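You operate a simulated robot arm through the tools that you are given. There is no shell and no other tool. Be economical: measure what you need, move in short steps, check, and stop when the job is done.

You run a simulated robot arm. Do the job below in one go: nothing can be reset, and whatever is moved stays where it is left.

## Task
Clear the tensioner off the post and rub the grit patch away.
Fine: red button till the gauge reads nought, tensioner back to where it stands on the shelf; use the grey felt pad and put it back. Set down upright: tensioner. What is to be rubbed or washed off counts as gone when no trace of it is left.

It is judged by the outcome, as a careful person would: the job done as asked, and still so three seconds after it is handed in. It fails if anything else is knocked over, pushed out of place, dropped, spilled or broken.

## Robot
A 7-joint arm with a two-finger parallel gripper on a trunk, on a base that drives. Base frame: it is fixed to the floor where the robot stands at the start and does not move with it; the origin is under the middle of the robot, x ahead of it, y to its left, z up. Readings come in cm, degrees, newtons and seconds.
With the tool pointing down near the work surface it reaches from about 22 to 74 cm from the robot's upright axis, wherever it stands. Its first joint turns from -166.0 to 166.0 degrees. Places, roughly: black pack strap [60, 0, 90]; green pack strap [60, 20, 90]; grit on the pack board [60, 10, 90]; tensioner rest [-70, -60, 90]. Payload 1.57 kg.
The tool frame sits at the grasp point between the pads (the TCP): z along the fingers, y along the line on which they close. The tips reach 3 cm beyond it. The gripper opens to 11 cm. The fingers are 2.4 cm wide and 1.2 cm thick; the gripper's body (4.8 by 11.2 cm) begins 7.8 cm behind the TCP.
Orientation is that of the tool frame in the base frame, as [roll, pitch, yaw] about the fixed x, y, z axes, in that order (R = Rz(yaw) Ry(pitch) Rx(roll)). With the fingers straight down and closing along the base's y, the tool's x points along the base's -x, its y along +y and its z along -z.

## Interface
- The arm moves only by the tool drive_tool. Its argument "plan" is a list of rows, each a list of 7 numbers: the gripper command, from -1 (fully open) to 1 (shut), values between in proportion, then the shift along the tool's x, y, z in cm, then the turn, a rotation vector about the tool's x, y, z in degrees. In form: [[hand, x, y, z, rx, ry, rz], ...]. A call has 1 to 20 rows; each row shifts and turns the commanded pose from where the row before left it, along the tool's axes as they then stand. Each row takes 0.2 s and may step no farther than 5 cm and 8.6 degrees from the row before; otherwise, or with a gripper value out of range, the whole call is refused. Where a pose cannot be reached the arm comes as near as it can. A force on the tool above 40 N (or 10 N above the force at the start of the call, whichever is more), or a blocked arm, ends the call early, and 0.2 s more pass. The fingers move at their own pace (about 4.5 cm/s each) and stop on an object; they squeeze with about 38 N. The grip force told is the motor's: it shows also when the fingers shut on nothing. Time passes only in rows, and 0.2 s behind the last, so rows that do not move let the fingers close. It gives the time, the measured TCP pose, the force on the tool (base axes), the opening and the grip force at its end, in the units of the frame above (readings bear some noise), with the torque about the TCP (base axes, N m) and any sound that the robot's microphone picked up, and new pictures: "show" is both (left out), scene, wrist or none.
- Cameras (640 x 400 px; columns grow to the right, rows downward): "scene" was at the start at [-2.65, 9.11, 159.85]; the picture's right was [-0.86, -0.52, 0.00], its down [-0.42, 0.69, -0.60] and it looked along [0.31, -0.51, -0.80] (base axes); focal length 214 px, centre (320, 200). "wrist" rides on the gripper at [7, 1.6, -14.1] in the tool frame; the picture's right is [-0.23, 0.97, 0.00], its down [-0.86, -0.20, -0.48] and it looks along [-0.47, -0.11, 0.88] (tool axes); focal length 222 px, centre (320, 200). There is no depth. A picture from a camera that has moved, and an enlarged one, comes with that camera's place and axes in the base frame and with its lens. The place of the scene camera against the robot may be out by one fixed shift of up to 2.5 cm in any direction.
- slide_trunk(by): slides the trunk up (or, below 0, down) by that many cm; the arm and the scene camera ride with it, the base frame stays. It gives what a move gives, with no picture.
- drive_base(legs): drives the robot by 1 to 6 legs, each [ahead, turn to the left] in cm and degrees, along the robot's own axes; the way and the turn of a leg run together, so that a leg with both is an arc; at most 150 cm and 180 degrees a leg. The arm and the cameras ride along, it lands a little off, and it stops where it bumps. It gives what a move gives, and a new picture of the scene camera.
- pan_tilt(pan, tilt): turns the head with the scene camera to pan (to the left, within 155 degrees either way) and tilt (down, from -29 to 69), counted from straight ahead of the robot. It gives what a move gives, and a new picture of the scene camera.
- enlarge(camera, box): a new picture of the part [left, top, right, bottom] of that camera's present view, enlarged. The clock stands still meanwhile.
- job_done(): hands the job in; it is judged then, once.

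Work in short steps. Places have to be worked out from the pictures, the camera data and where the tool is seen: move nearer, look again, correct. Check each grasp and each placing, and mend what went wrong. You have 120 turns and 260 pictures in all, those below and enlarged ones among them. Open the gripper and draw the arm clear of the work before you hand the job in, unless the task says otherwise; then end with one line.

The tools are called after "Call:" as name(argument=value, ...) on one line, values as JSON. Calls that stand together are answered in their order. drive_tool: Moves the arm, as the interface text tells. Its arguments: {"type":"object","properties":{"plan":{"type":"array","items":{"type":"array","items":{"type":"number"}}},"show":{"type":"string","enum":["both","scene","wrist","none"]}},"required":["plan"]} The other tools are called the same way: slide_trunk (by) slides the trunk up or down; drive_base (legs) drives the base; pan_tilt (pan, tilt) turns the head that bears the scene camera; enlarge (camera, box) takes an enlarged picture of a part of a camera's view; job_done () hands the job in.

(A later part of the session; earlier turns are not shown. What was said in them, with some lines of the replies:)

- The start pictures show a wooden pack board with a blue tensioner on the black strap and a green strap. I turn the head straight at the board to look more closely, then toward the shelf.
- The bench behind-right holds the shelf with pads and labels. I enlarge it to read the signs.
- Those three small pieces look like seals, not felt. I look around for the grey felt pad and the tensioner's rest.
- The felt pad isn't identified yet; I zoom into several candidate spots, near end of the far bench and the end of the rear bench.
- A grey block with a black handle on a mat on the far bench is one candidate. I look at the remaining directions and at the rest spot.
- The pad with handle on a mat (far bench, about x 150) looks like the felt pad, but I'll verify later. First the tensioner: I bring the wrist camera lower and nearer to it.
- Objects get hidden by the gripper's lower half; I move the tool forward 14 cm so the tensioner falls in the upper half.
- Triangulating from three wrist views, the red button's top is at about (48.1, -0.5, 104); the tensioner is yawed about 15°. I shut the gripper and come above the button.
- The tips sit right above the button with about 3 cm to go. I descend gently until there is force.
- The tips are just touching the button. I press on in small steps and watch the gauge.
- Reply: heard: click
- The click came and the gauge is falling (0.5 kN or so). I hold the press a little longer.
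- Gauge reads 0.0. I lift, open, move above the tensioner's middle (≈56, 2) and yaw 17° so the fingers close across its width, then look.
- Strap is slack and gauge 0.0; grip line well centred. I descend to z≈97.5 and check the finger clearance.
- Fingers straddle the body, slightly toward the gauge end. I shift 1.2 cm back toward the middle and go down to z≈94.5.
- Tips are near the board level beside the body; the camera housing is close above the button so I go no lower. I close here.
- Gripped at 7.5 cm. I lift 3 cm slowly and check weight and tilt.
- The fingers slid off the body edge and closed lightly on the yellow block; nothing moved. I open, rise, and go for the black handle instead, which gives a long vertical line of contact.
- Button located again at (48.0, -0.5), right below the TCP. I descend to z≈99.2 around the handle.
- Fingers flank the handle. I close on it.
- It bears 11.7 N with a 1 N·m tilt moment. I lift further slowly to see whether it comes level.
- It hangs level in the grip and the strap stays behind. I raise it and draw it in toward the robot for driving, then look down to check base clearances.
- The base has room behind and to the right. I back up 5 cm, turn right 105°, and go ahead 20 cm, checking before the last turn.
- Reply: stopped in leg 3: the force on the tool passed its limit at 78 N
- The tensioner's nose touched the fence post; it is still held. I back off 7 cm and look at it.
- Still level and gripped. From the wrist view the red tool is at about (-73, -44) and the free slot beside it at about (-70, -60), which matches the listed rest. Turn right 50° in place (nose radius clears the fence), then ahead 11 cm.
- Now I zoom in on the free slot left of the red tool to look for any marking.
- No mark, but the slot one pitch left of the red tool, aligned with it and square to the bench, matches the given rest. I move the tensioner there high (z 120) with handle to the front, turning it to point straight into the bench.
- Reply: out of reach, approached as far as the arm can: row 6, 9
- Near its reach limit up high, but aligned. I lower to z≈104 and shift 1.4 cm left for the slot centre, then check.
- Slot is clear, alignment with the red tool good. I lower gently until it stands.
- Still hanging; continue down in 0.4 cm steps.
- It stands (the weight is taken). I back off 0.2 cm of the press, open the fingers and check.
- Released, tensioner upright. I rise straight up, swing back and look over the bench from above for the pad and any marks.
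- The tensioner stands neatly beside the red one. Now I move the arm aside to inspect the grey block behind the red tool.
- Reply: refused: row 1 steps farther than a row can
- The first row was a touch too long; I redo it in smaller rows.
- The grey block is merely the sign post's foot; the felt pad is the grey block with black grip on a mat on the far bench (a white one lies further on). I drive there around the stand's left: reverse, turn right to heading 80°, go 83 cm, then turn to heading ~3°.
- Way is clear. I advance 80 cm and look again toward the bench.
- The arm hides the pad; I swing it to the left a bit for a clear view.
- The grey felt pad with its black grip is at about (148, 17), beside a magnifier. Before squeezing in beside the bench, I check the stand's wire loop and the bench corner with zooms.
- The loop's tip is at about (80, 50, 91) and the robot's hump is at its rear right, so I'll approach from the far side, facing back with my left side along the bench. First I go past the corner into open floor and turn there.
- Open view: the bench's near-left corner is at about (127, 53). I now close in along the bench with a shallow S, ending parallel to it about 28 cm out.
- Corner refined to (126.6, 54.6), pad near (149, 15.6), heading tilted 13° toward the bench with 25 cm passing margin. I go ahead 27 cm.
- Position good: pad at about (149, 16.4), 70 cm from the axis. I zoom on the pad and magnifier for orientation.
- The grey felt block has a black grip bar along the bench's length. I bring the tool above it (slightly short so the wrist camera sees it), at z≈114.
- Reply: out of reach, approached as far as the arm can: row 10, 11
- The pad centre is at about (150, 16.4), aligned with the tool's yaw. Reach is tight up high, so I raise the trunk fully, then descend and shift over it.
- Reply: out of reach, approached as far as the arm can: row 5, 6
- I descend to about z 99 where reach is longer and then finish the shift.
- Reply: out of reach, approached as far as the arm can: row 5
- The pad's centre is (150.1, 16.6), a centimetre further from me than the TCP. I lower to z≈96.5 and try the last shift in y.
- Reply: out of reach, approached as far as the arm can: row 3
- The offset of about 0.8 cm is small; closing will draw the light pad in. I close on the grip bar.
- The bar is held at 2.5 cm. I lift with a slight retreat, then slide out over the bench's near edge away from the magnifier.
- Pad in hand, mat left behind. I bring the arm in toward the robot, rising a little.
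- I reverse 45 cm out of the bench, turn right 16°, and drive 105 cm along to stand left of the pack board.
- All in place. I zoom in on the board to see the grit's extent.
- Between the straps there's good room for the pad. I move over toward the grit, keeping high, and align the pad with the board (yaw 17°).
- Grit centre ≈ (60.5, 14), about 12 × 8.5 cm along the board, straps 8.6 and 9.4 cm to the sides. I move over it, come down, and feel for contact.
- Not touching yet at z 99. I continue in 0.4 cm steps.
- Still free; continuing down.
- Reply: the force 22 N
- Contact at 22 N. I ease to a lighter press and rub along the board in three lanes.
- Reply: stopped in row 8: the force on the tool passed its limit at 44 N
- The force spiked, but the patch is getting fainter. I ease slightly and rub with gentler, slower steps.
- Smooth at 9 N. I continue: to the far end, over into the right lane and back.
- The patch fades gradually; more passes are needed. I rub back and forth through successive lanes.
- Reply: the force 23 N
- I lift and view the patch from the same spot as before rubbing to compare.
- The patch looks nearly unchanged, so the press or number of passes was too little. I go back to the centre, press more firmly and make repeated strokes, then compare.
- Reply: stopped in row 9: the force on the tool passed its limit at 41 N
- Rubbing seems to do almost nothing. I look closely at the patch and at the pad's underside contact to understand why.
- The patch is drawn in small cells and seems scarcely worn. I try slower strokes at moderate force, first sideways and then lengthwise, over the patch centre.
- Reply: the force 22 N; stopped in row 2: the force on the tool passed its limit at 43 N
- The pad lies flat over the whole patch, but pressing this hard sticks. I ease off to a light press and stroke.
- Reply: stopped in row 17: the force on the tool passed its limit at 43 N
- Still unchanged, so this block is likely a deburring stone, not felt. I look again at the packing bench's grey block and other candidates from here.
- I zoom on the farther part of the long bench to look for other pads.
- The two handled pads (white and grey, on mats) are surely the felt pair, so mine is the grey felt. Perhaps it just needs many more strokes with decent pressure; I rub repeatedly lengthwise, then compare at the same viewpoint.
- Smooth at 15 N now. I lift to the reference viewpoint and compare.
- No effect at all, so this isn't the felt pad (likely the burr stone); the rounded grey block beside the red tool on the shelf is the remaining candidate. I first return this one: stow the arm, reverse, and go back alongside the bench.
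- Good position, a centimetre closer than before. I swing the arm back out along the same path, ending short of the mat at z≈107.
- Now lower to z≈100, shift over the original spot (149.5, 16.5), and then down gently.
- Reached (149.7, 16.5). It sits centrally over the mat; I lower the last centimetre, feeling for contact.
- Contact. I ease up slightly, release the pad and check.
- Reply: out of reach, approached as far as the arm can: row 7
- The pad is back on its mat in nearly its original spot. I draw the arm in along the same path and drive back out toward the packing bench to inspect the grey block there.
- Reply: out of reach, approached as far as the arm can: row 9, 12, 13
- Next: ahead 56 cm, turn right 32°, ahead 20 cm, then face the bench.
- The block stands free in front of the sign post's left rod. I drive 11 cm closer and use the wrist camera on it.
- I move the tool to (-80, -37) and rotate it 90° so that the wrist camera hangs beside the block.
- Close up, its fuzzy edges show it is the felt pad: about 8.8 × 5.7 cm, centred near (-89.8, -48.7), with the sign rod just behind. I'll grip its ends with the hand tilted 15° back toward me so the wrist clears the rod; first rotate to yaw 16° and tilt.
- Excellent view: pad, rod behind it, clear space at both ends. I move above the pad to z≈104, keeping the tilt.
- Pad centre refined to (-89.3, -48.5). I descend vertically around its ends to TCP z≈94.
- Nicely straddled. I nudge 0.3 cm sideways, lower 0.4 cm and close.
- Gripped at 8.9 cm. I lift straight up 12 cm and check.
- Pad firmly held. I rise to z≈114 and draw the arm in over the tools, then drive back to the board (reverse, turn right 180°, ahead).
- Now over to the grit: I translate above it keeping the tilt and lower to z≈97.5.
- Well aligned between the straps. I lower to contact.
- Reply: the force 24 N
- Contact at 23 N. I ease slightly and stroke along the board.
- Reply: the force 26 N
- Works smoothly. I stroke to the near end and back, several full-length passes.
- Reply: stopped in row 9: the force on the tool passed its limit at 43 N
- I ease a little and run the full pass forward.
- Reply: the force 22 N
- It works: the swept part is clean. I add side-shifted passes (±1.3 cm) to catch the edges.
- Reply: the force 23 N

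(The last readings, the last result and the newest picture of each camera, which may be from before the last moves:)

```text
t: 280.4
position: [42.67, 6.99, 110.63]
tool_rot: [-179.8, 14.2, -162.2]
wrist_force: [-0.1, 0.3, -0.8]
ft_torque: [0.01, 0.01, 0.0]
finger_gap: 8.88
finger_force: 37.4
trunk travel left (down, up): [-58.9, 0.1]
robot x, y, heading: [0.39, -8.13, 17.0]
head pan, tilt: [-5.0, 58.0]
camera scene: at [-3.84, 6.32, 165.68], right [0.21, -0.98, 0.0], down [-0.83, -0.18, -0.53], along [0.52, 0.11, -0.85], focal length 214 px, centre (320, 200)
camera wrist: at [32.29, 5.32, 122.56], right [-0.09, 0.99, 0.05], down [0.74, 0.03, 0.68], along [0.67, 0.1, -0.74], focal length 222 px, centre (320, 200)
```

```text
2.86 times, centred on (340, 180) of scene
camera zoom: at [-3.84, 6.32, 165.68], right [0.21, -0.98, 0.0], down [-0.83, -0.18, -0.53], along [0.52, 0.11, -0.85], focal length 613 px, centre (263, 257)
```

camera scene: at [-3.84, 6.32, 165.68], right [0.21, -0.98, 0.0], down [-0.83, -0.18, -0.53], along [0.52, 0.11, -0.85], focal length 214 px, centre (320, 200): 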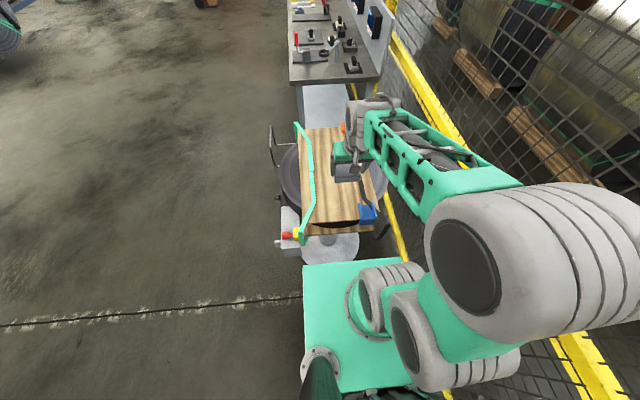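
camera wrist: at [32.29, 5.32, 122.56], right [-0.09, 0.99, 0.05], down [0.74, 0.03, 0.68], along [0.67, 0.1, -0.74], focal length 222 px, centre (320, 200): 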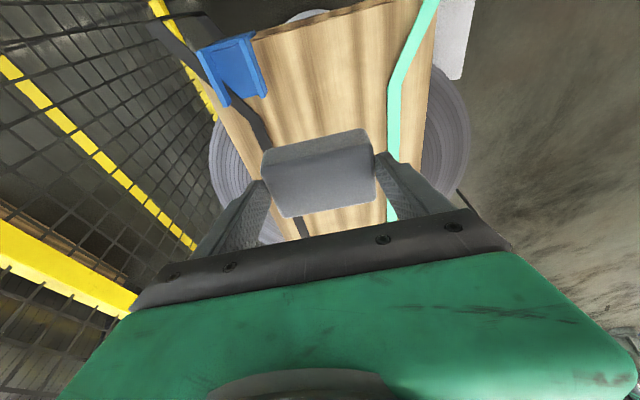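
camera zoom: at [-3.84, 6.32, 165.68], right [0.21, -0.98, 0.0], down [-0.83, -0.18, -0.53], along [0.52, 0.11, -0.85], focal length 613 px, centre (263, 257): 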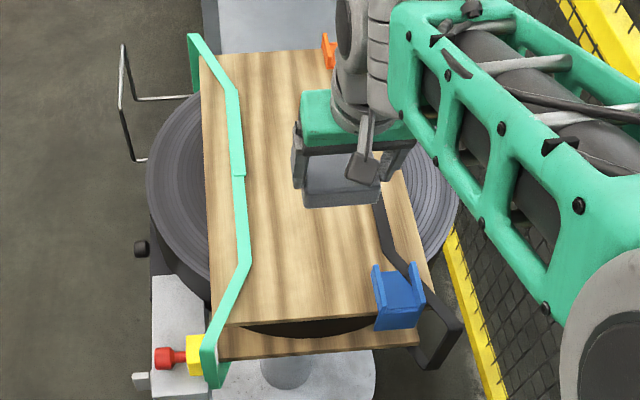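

The board looks clean where visible; I pull back further to see the whole area.

Call:
drive_tool(plan=[[1, 4.5, 0, -1.2, 0, 0, 0], [1, 4.5, 0, -1.2, 0, 0, 0], [1, 4.5, 0, -1.2, 0, 0, 0]], show="none")

Call:
enlarge(camera="scene", box=[295, 110, 395, 190])

Call:
enlarge(camera="wrist", box=[220, 60, 460, 240])

```text
t: 281.2
position: [29.11, 2.52, 109.52]
tool_rot: [-179.5, 11.9, -162.3]
wrist_force: [-0.8, 0.3, -0.9]
ft_torque: [0.0, 0.04, -0.04]
finger_gap: 8.96
finger_force: 37.7
trunk travel left (down, up): [-58.9, 0.1]
robot x, y, heading: [0.46, -8.19, 17.0]
head pan, tilt: [-5.0, 58.0]
```

```text
5.00 times, centred on (345, 150) of scene
camera zoom: at [-3.67, 6.38, 165.71], right [0.21, -0.98, 0.0], down [-0.83, -0.18, -0.53], along [0.52, 0.11, -0.85], focal length 1072 px, centre (195, 450)
```

zoom: 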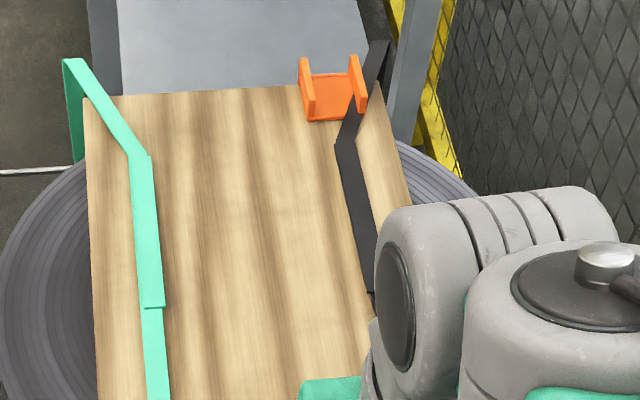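

```text
2.22 times, centred on (340, 150) of wrist
camera zoom: at [19.11, 1.12, 121.9], right [-0.08, 1.0, 0.04], down [0.76, 0.04, 0.65], along [0.64, 0.08, -0.76], focal length 494 px, centre (276, 311)
```

zoom: 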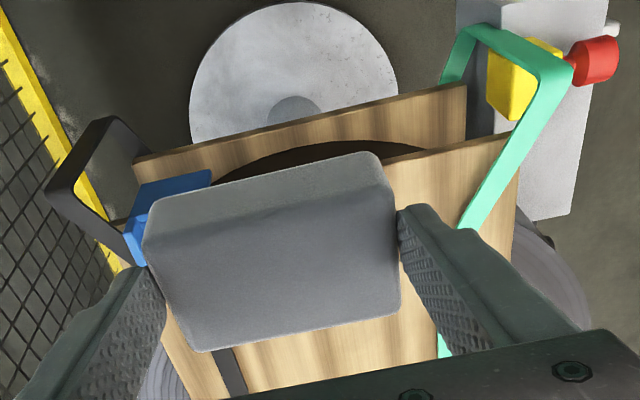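

Call:
enlarge(camera="scene", box=[315, 135, 365, 190])

```text
7.27 times, centred on (340, 162) of scene
camera zoom: at [-3.67, 6.38, 165.71], right [0.21, -0.98, 0.0], down [-0.83, -0.18, -0.53], along [0.52, 0.11, -0.85], focal length 1560 px, centre (174, 473)
```

zoom: 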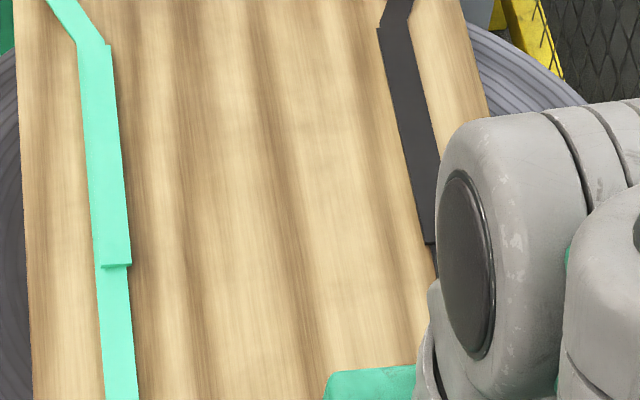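

The board is spotless. Now the pad goes back: I restore the stow pose and drive back to the packing bench.

Call:
drive_tool(plan=[[1, -3.3, 0, -0.7, 0, 0, 0], [1, -3.3, 0, -0.7, 0, 0, 0], [1, -3.3, 0, -0.7, 0, 0, 0], [1, 0, 0, 0, 0, 0, 0]], show="none")

Call:
drive_base(legs=[[-10, 0], [0, 178.8], [19, 0]])

```text
t: 282.2
position: [38.14, 5.51, 115.22]
tool_rot: [-179.7, 14.2, -162.2]
wrist_force: [-0.3, -1.0, -0.6]
ft_torque: [-0.01, -0.04, 0.0]
finger_gap: 8.9
finger_force: 38.1
trunk travel left (down, up): [-58.9, 0.1]
robot x, y, heading: [0.44, -7.96, 17.0]
head pan, tilt: [-5.0, 58.0]
```

```text
t: 291.8
position: [-66.06, -27.86, 115.29]
tool_rot: [-179.7, 14.1, 15.4]
wrist_force: [-0.1, -0.5, -0.4]
ft_torque: [0.0, -0.05, 0.01]
finger_gap: 8.89
finger_force: 38.2
trunk travel left (down, up): [-58.9, 0.1]
robot x, y, heading: [-27.05, -15.48, -165.2]
head pan, tilt: [-5.0, 58.0]
camera scene: at [-25.15, -30.44, 165.68], right [-0.17, 0.99, 0.0], down [0.84, 0.14, -0.53], along [-0.52, -0.09, -0.85], focal length 214 px, centre (320, 200)
```

scene: 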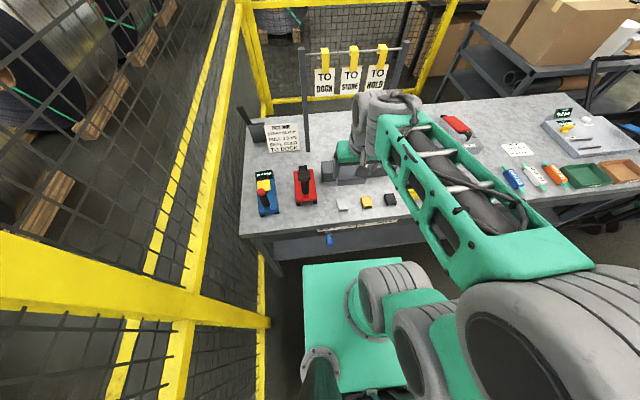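

I edge 1.5 cm closer, correct the small yaw/tilt drift, and move over the pad's spot.

Call:
drive_base(legs=[[1.6, 0]])

Call:
drive_tool(plan=[[1, 0, 0, 0, 0, -0.5, -1.0], [1, -3.47, 1.83, 0.9, 0, 0, 0], [1, -3.47, 1.83, 0.9, 0, 0, 0], [1, -3.47, 1.83, 0.9, 0, 0, 0], [1, -3.47, 1.83, 0.9, 0, 0, 0], [1, -3.47, 1.83, 0.9, 0, 0, 0], [1, -3.47, 1.83, 0.9, 0, 0, 0], [1, -3.47, 1.83, 0.9, 0, 0, 0], [1, 0, 0, 0, 0, 0, 0]], show="wrist")

```text
t: 292.6
position: [-67.64, -28.19, 115.1]
tool_rot: [-179.7, 14.2, 15.4]
wrist_force: [0.8, -1.1, 0.0]
ft_torque: [0.02, -0.07, -0.03]
finger_gap: 8.9
finger_force: 37.7
trunk travel left (down, up): [-58.9, 0.1]
robot x, y, heading: [-29.15, -16.4, -165.2]
head pan, tilt: [-5.0, 58.0]
camera scene: at [-26.76, -30.87, 165.68], right [-0.17, 0.99, 0.0], down [0.84, 0.14, -0.53], along [-0.52, -0.09, -0.85], focal length 214 px, centre (320, 200)
```

scene: 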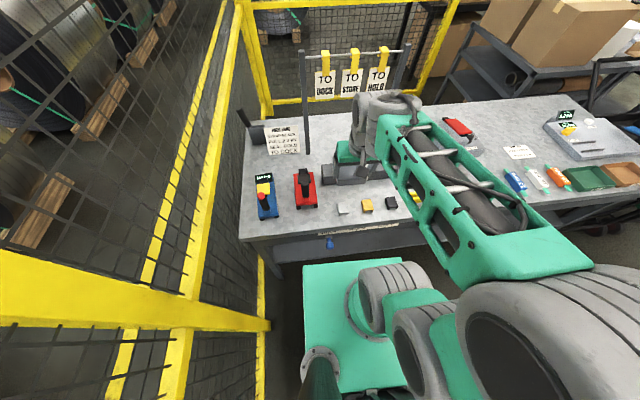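

```text
t: 294.6
position: [-87.98, -47.42, 114.98]
tool_rot: [-179.5, 14.7, 16.3]
wrist_force: [-0.1, 0.3, -0.6]
ft_torque: [-0.01, -0.02, 0.03]
finger_gap: 8.89
finger_force: 38.0
trunk travel left (down, up): [-58.9, 0.1]
robot x, y, heading: [-29.3, -16.39, -165.3]
head pan, tilt: [-5.0, 58.0]
camera wrist: at [-77.75, -46.29, 126.91], right [0.06, -1.0, 0.05], down [-0.73, -0.01, 0.68], along [-0.68, -0.08, -0.73], focal length 222 px, centre (320, 200)
```

wrist: 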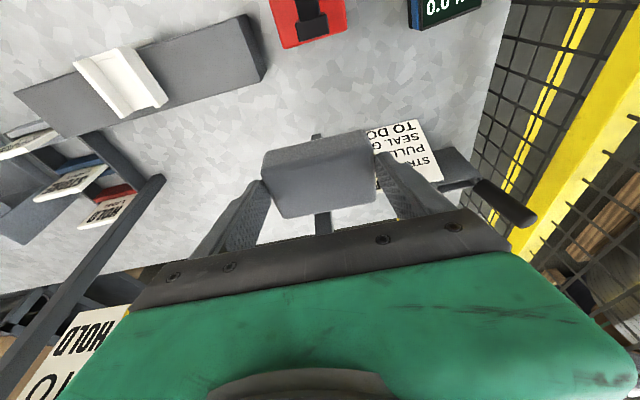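

Descending vertically to just above the bench.

Call:
drive_tool(plan=[[1, 0.76, 0.05, 3.84, 0, 0, 0], [1, 0.76, 0.05, 3.84, 0, 0, 0], [1, 0.76, 0.05, 3.84, 0, 0, 0], [1, 0.76, 0.05, 3.84, 0, 0, 0], [1, 0.76, 0.03, 3.64, 0, 0, 0], [1, 0, 0, 0, 0, 0, 0]], show="wrist")

```text
t: 295.9
position: [-89.0, -47.78, 95.89]
tool_rot: [-179.5, 14.8, 16.5]
wrist_force: [0.0, -0.2, -1.0]
ft_torque: [-0.01, -0.02, -0.02]
finger_gap: 8.9
finger_force: 38.3
trunk travel left (down, up): [-58.9, 0.1]
robot x, y, heading: [-29.47, -16.12, -165.2]
head pan, tilt: [-5.0, 58.0]
camera wrist: at [-78.74, -46.67, 107.75], right [0.06, -1.0, 0.05], down [-0.73, -0.01, 0.68], along [-0.68, -0.08, -0.73], focal length 222 px, centre (320, 200)
```

wrist: 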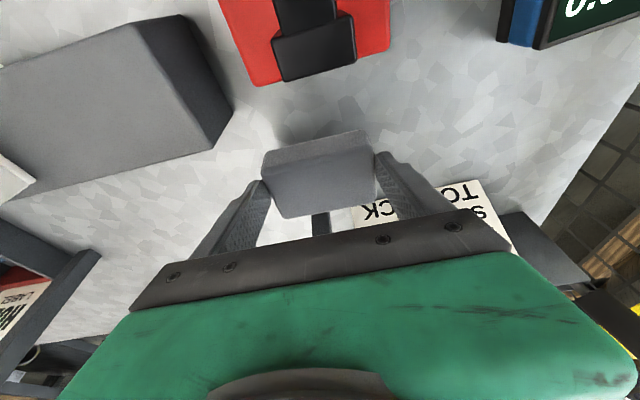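

Position matches the pick-up spot. I lower the last 2 cm gently.

Call:
drive_tool(plan=[[1, 0.2, 0.1, 0.9, 0, 0, 0], [1, 0.15, 0.1, 0.6, 0, 0, 0], [1, 0.08, 0, 0.3, 0, 0, 0], [1, 0.08, 0, 0.3, 0, 0, 0], [1, 0, 0, 0, 0, 0, 0]], show="none")

```text
t: 297.1
position: [-89.12, -48.11, 93.67]
tool_rot: [-179.5, 14.7, 16.4]
wrist_force: [-0.3, -0.3, -0.5]
ft_torque: [0.0, 0.02, 0.02]
finger_gap: 8.89
finger_force: 38.3
trunk travel left (down, up): [-58.9, 0.1]
robot x, y, heading: [-28.9, -16.12, -165.4]
head pan, tilt: [-5.0, 58.0]
```

Call:
drive_tool(plan=[[1, 0.04, 0, 0.15, 0, 0, 0], [1, 0.04, 0, 0.15, 0, 0, 0], [1, 0.04, 0, 0.15, 0, 0, 0], [1, 0, 0, 0, 0, 0, 0]], show="none")

```text
t: 298.1
position: [-89.19, -48.02, 93.54]
tool_rot: [-179.6, 14.9, 16.5]
wrist_force: [0.8, 1.4, 17.3]
ft_torque: [-0.6, -0.55, 0.06]
finger_gap: 8.89
finger_force: 38.0
trunk travel left (down, up): [-58.9, 0.1]
robot x, y, heading: [-29.34, -16.18, -165.3]
head pan, tilt: [-5.0, 58.0]
```

It stands on the bench. I ease, open gently and lift away vertically.

Call:
drive_tool(plan=[[1, -0.03, 0, -0.12, 0, 0, 0], [-0.7, 0, 0, 0, 0, 0, 0], [-0.9, 0, 0, 0, 0, 0, 0], [-1, 0, 0, 0, 0, 0, 0], [-1, -0.5, 0, -1.9, 0, 0, 0], [-1, -0.75, 0, -2.9, 0, 0, 0], [-1, -0.75, 0, -2.9, 0, 0, 0], [-1, -0.5, 0, -2.9, 0, 0, 0], [-1, -0.5, 0, -3.5, 0, 0, 0]], show="wrist")

```text
t: 300.1
position: [-88.26, -48.02, 107.89]
tool_rot: [-179.5, 14.5, 16.4]
wrist_force: [0.9, 0.2, 0.5]
ft_torque: [-0.01, 0.04, -0.06]
finger_gap: 11.0
finger_force: 0.1
trunk travel left (down, up): [-58.9, 0.1]
robot x, y, heading: [-29.07, -16.3, -165.3]
head pan, tilt: [-5.0, 58.0]
camera wrist: at [-78.02, -46.87, 119.6], right [0.06, -1.0, 0.05], down [-0.73, -0.01, 0.68], along [-0.68, -0.08, -0.73], focal length 222 px, centre (320, 200)
```

wrist: 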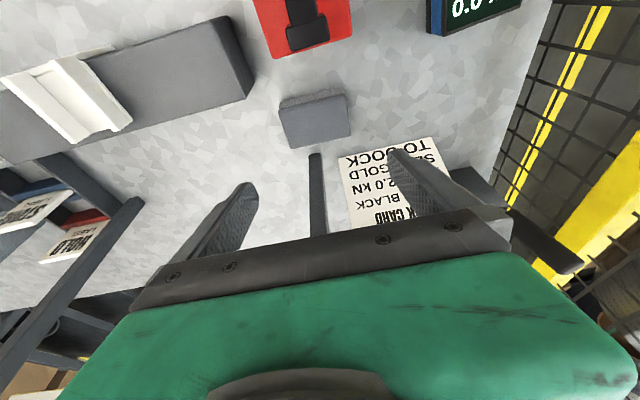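

The pad lies back in its place. I raise and draw the arm in, then take a last look at the bench.

Call:
drive_tool(plan=[[-1, -1.05, 0, -3.97, 0, 0, 0], [-1, -0.8, 0, -3, 0, 0, 0], [-1, 4.2, -1.5, -1.1, 0, 0, 0], [-1, 4.2, -1.5, -1.1, 0, 0, 0], [-1, 4.2, -1.5, -1.1, 0, 0, 0], [-1, 4.2, -1.5, -1.1, 0, 0, 0], [-1, 4.2, -1.5, -1.1, 0, 0, 0], [-1, 4.2, -1.5, -1.1, 0, 0, 0]], show="none")

Call:
drive_base(legs=[[-15, 0]])

Call:
enlarge(camera="scene", box=[220, 80, 420, 240])

```text
t: 301.9
position: [-65.74, -32.14, 114.91]
tool_rot: [-179.5, 14.7, 16.5]
wrist_force: [-0.2, 0.3, -0.5]
ft_torque: [-0.03, 0.01, -0.02]
finger_gap: 11.02
finger_force: 0.1
trunk travel left (down, up): [-58.9, 0.1]
robot x, y, heading: [-29.27, -15.95, -165.3]
head pan, tilt: [-5.0, 58.0]
```

```text
t: 303.3
position: [-51.3, -28.43, 114.83]
tool_rot: [-179.5, 14.7, 16.5]
wrist_force: [0.0, 0.8, 0.1]
ft_torque: [-0.03, 0.01, -0.02]
finger_gap: 10.98
finger_force: 0.1
trunk travel left (down, up): [-58.9, 0.1]
robot x, y, heading: [-14.42, -12.25, -165.2]
head pan, tilt: [-5.0, 58.0]
camera scene: at [-11.97, -26.97, 165.68], right [-0.17, 0.99, 0.0], down [0.84, 0.14, -0.53], along [-0.52, -0.09, -0.85], focal length 214 px, centre (320, 200)
```

scene: 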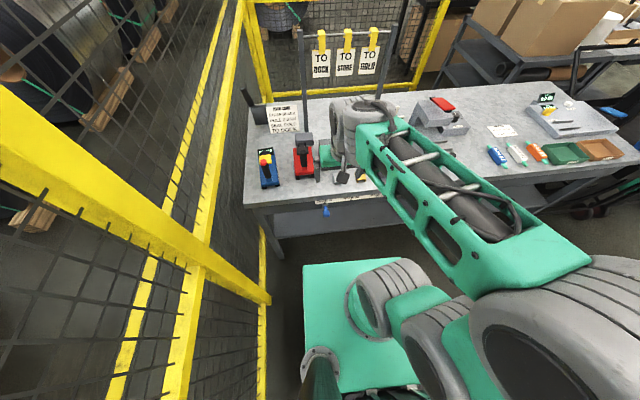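

```text
2.50 times, centred on (320, 160) of scene
camera zoom: at [-11.97, -26.97, 165.68], right [-0.17, 0.99, 0.0], down [0.84, 0.14, -0.53], along [-0.52, -0.09, -0.85], focal length 536 px, centre (320, 300)
```

zoom: 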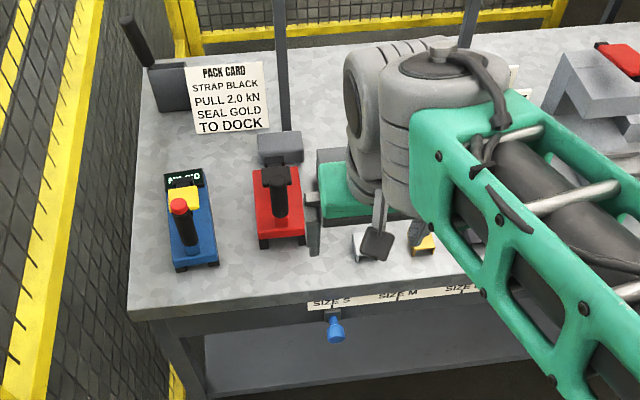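

The tensioner stands upright beside the red one, the felt pad is back in place, the board is clean and the gripper is open and clear. I hand in.

Call:
job_done()

```text
The job is handed in.
```

The job is handed in: the gauge reads 0.0 kN, the tensioner stands upright on the shelf beside the red one, the grit shows no trace, and the grey felt pad is back where it lay. Two things went wrong on the way. The tensioner brushed the fence post once in transit, with no damage visible. I also first rubbed with the wrong block, a grey handled one from the far bench, which is back on its mat about half a centimetre off its original spot. The shelf had no mark for the tensioner, so I set it by the listed rest position.
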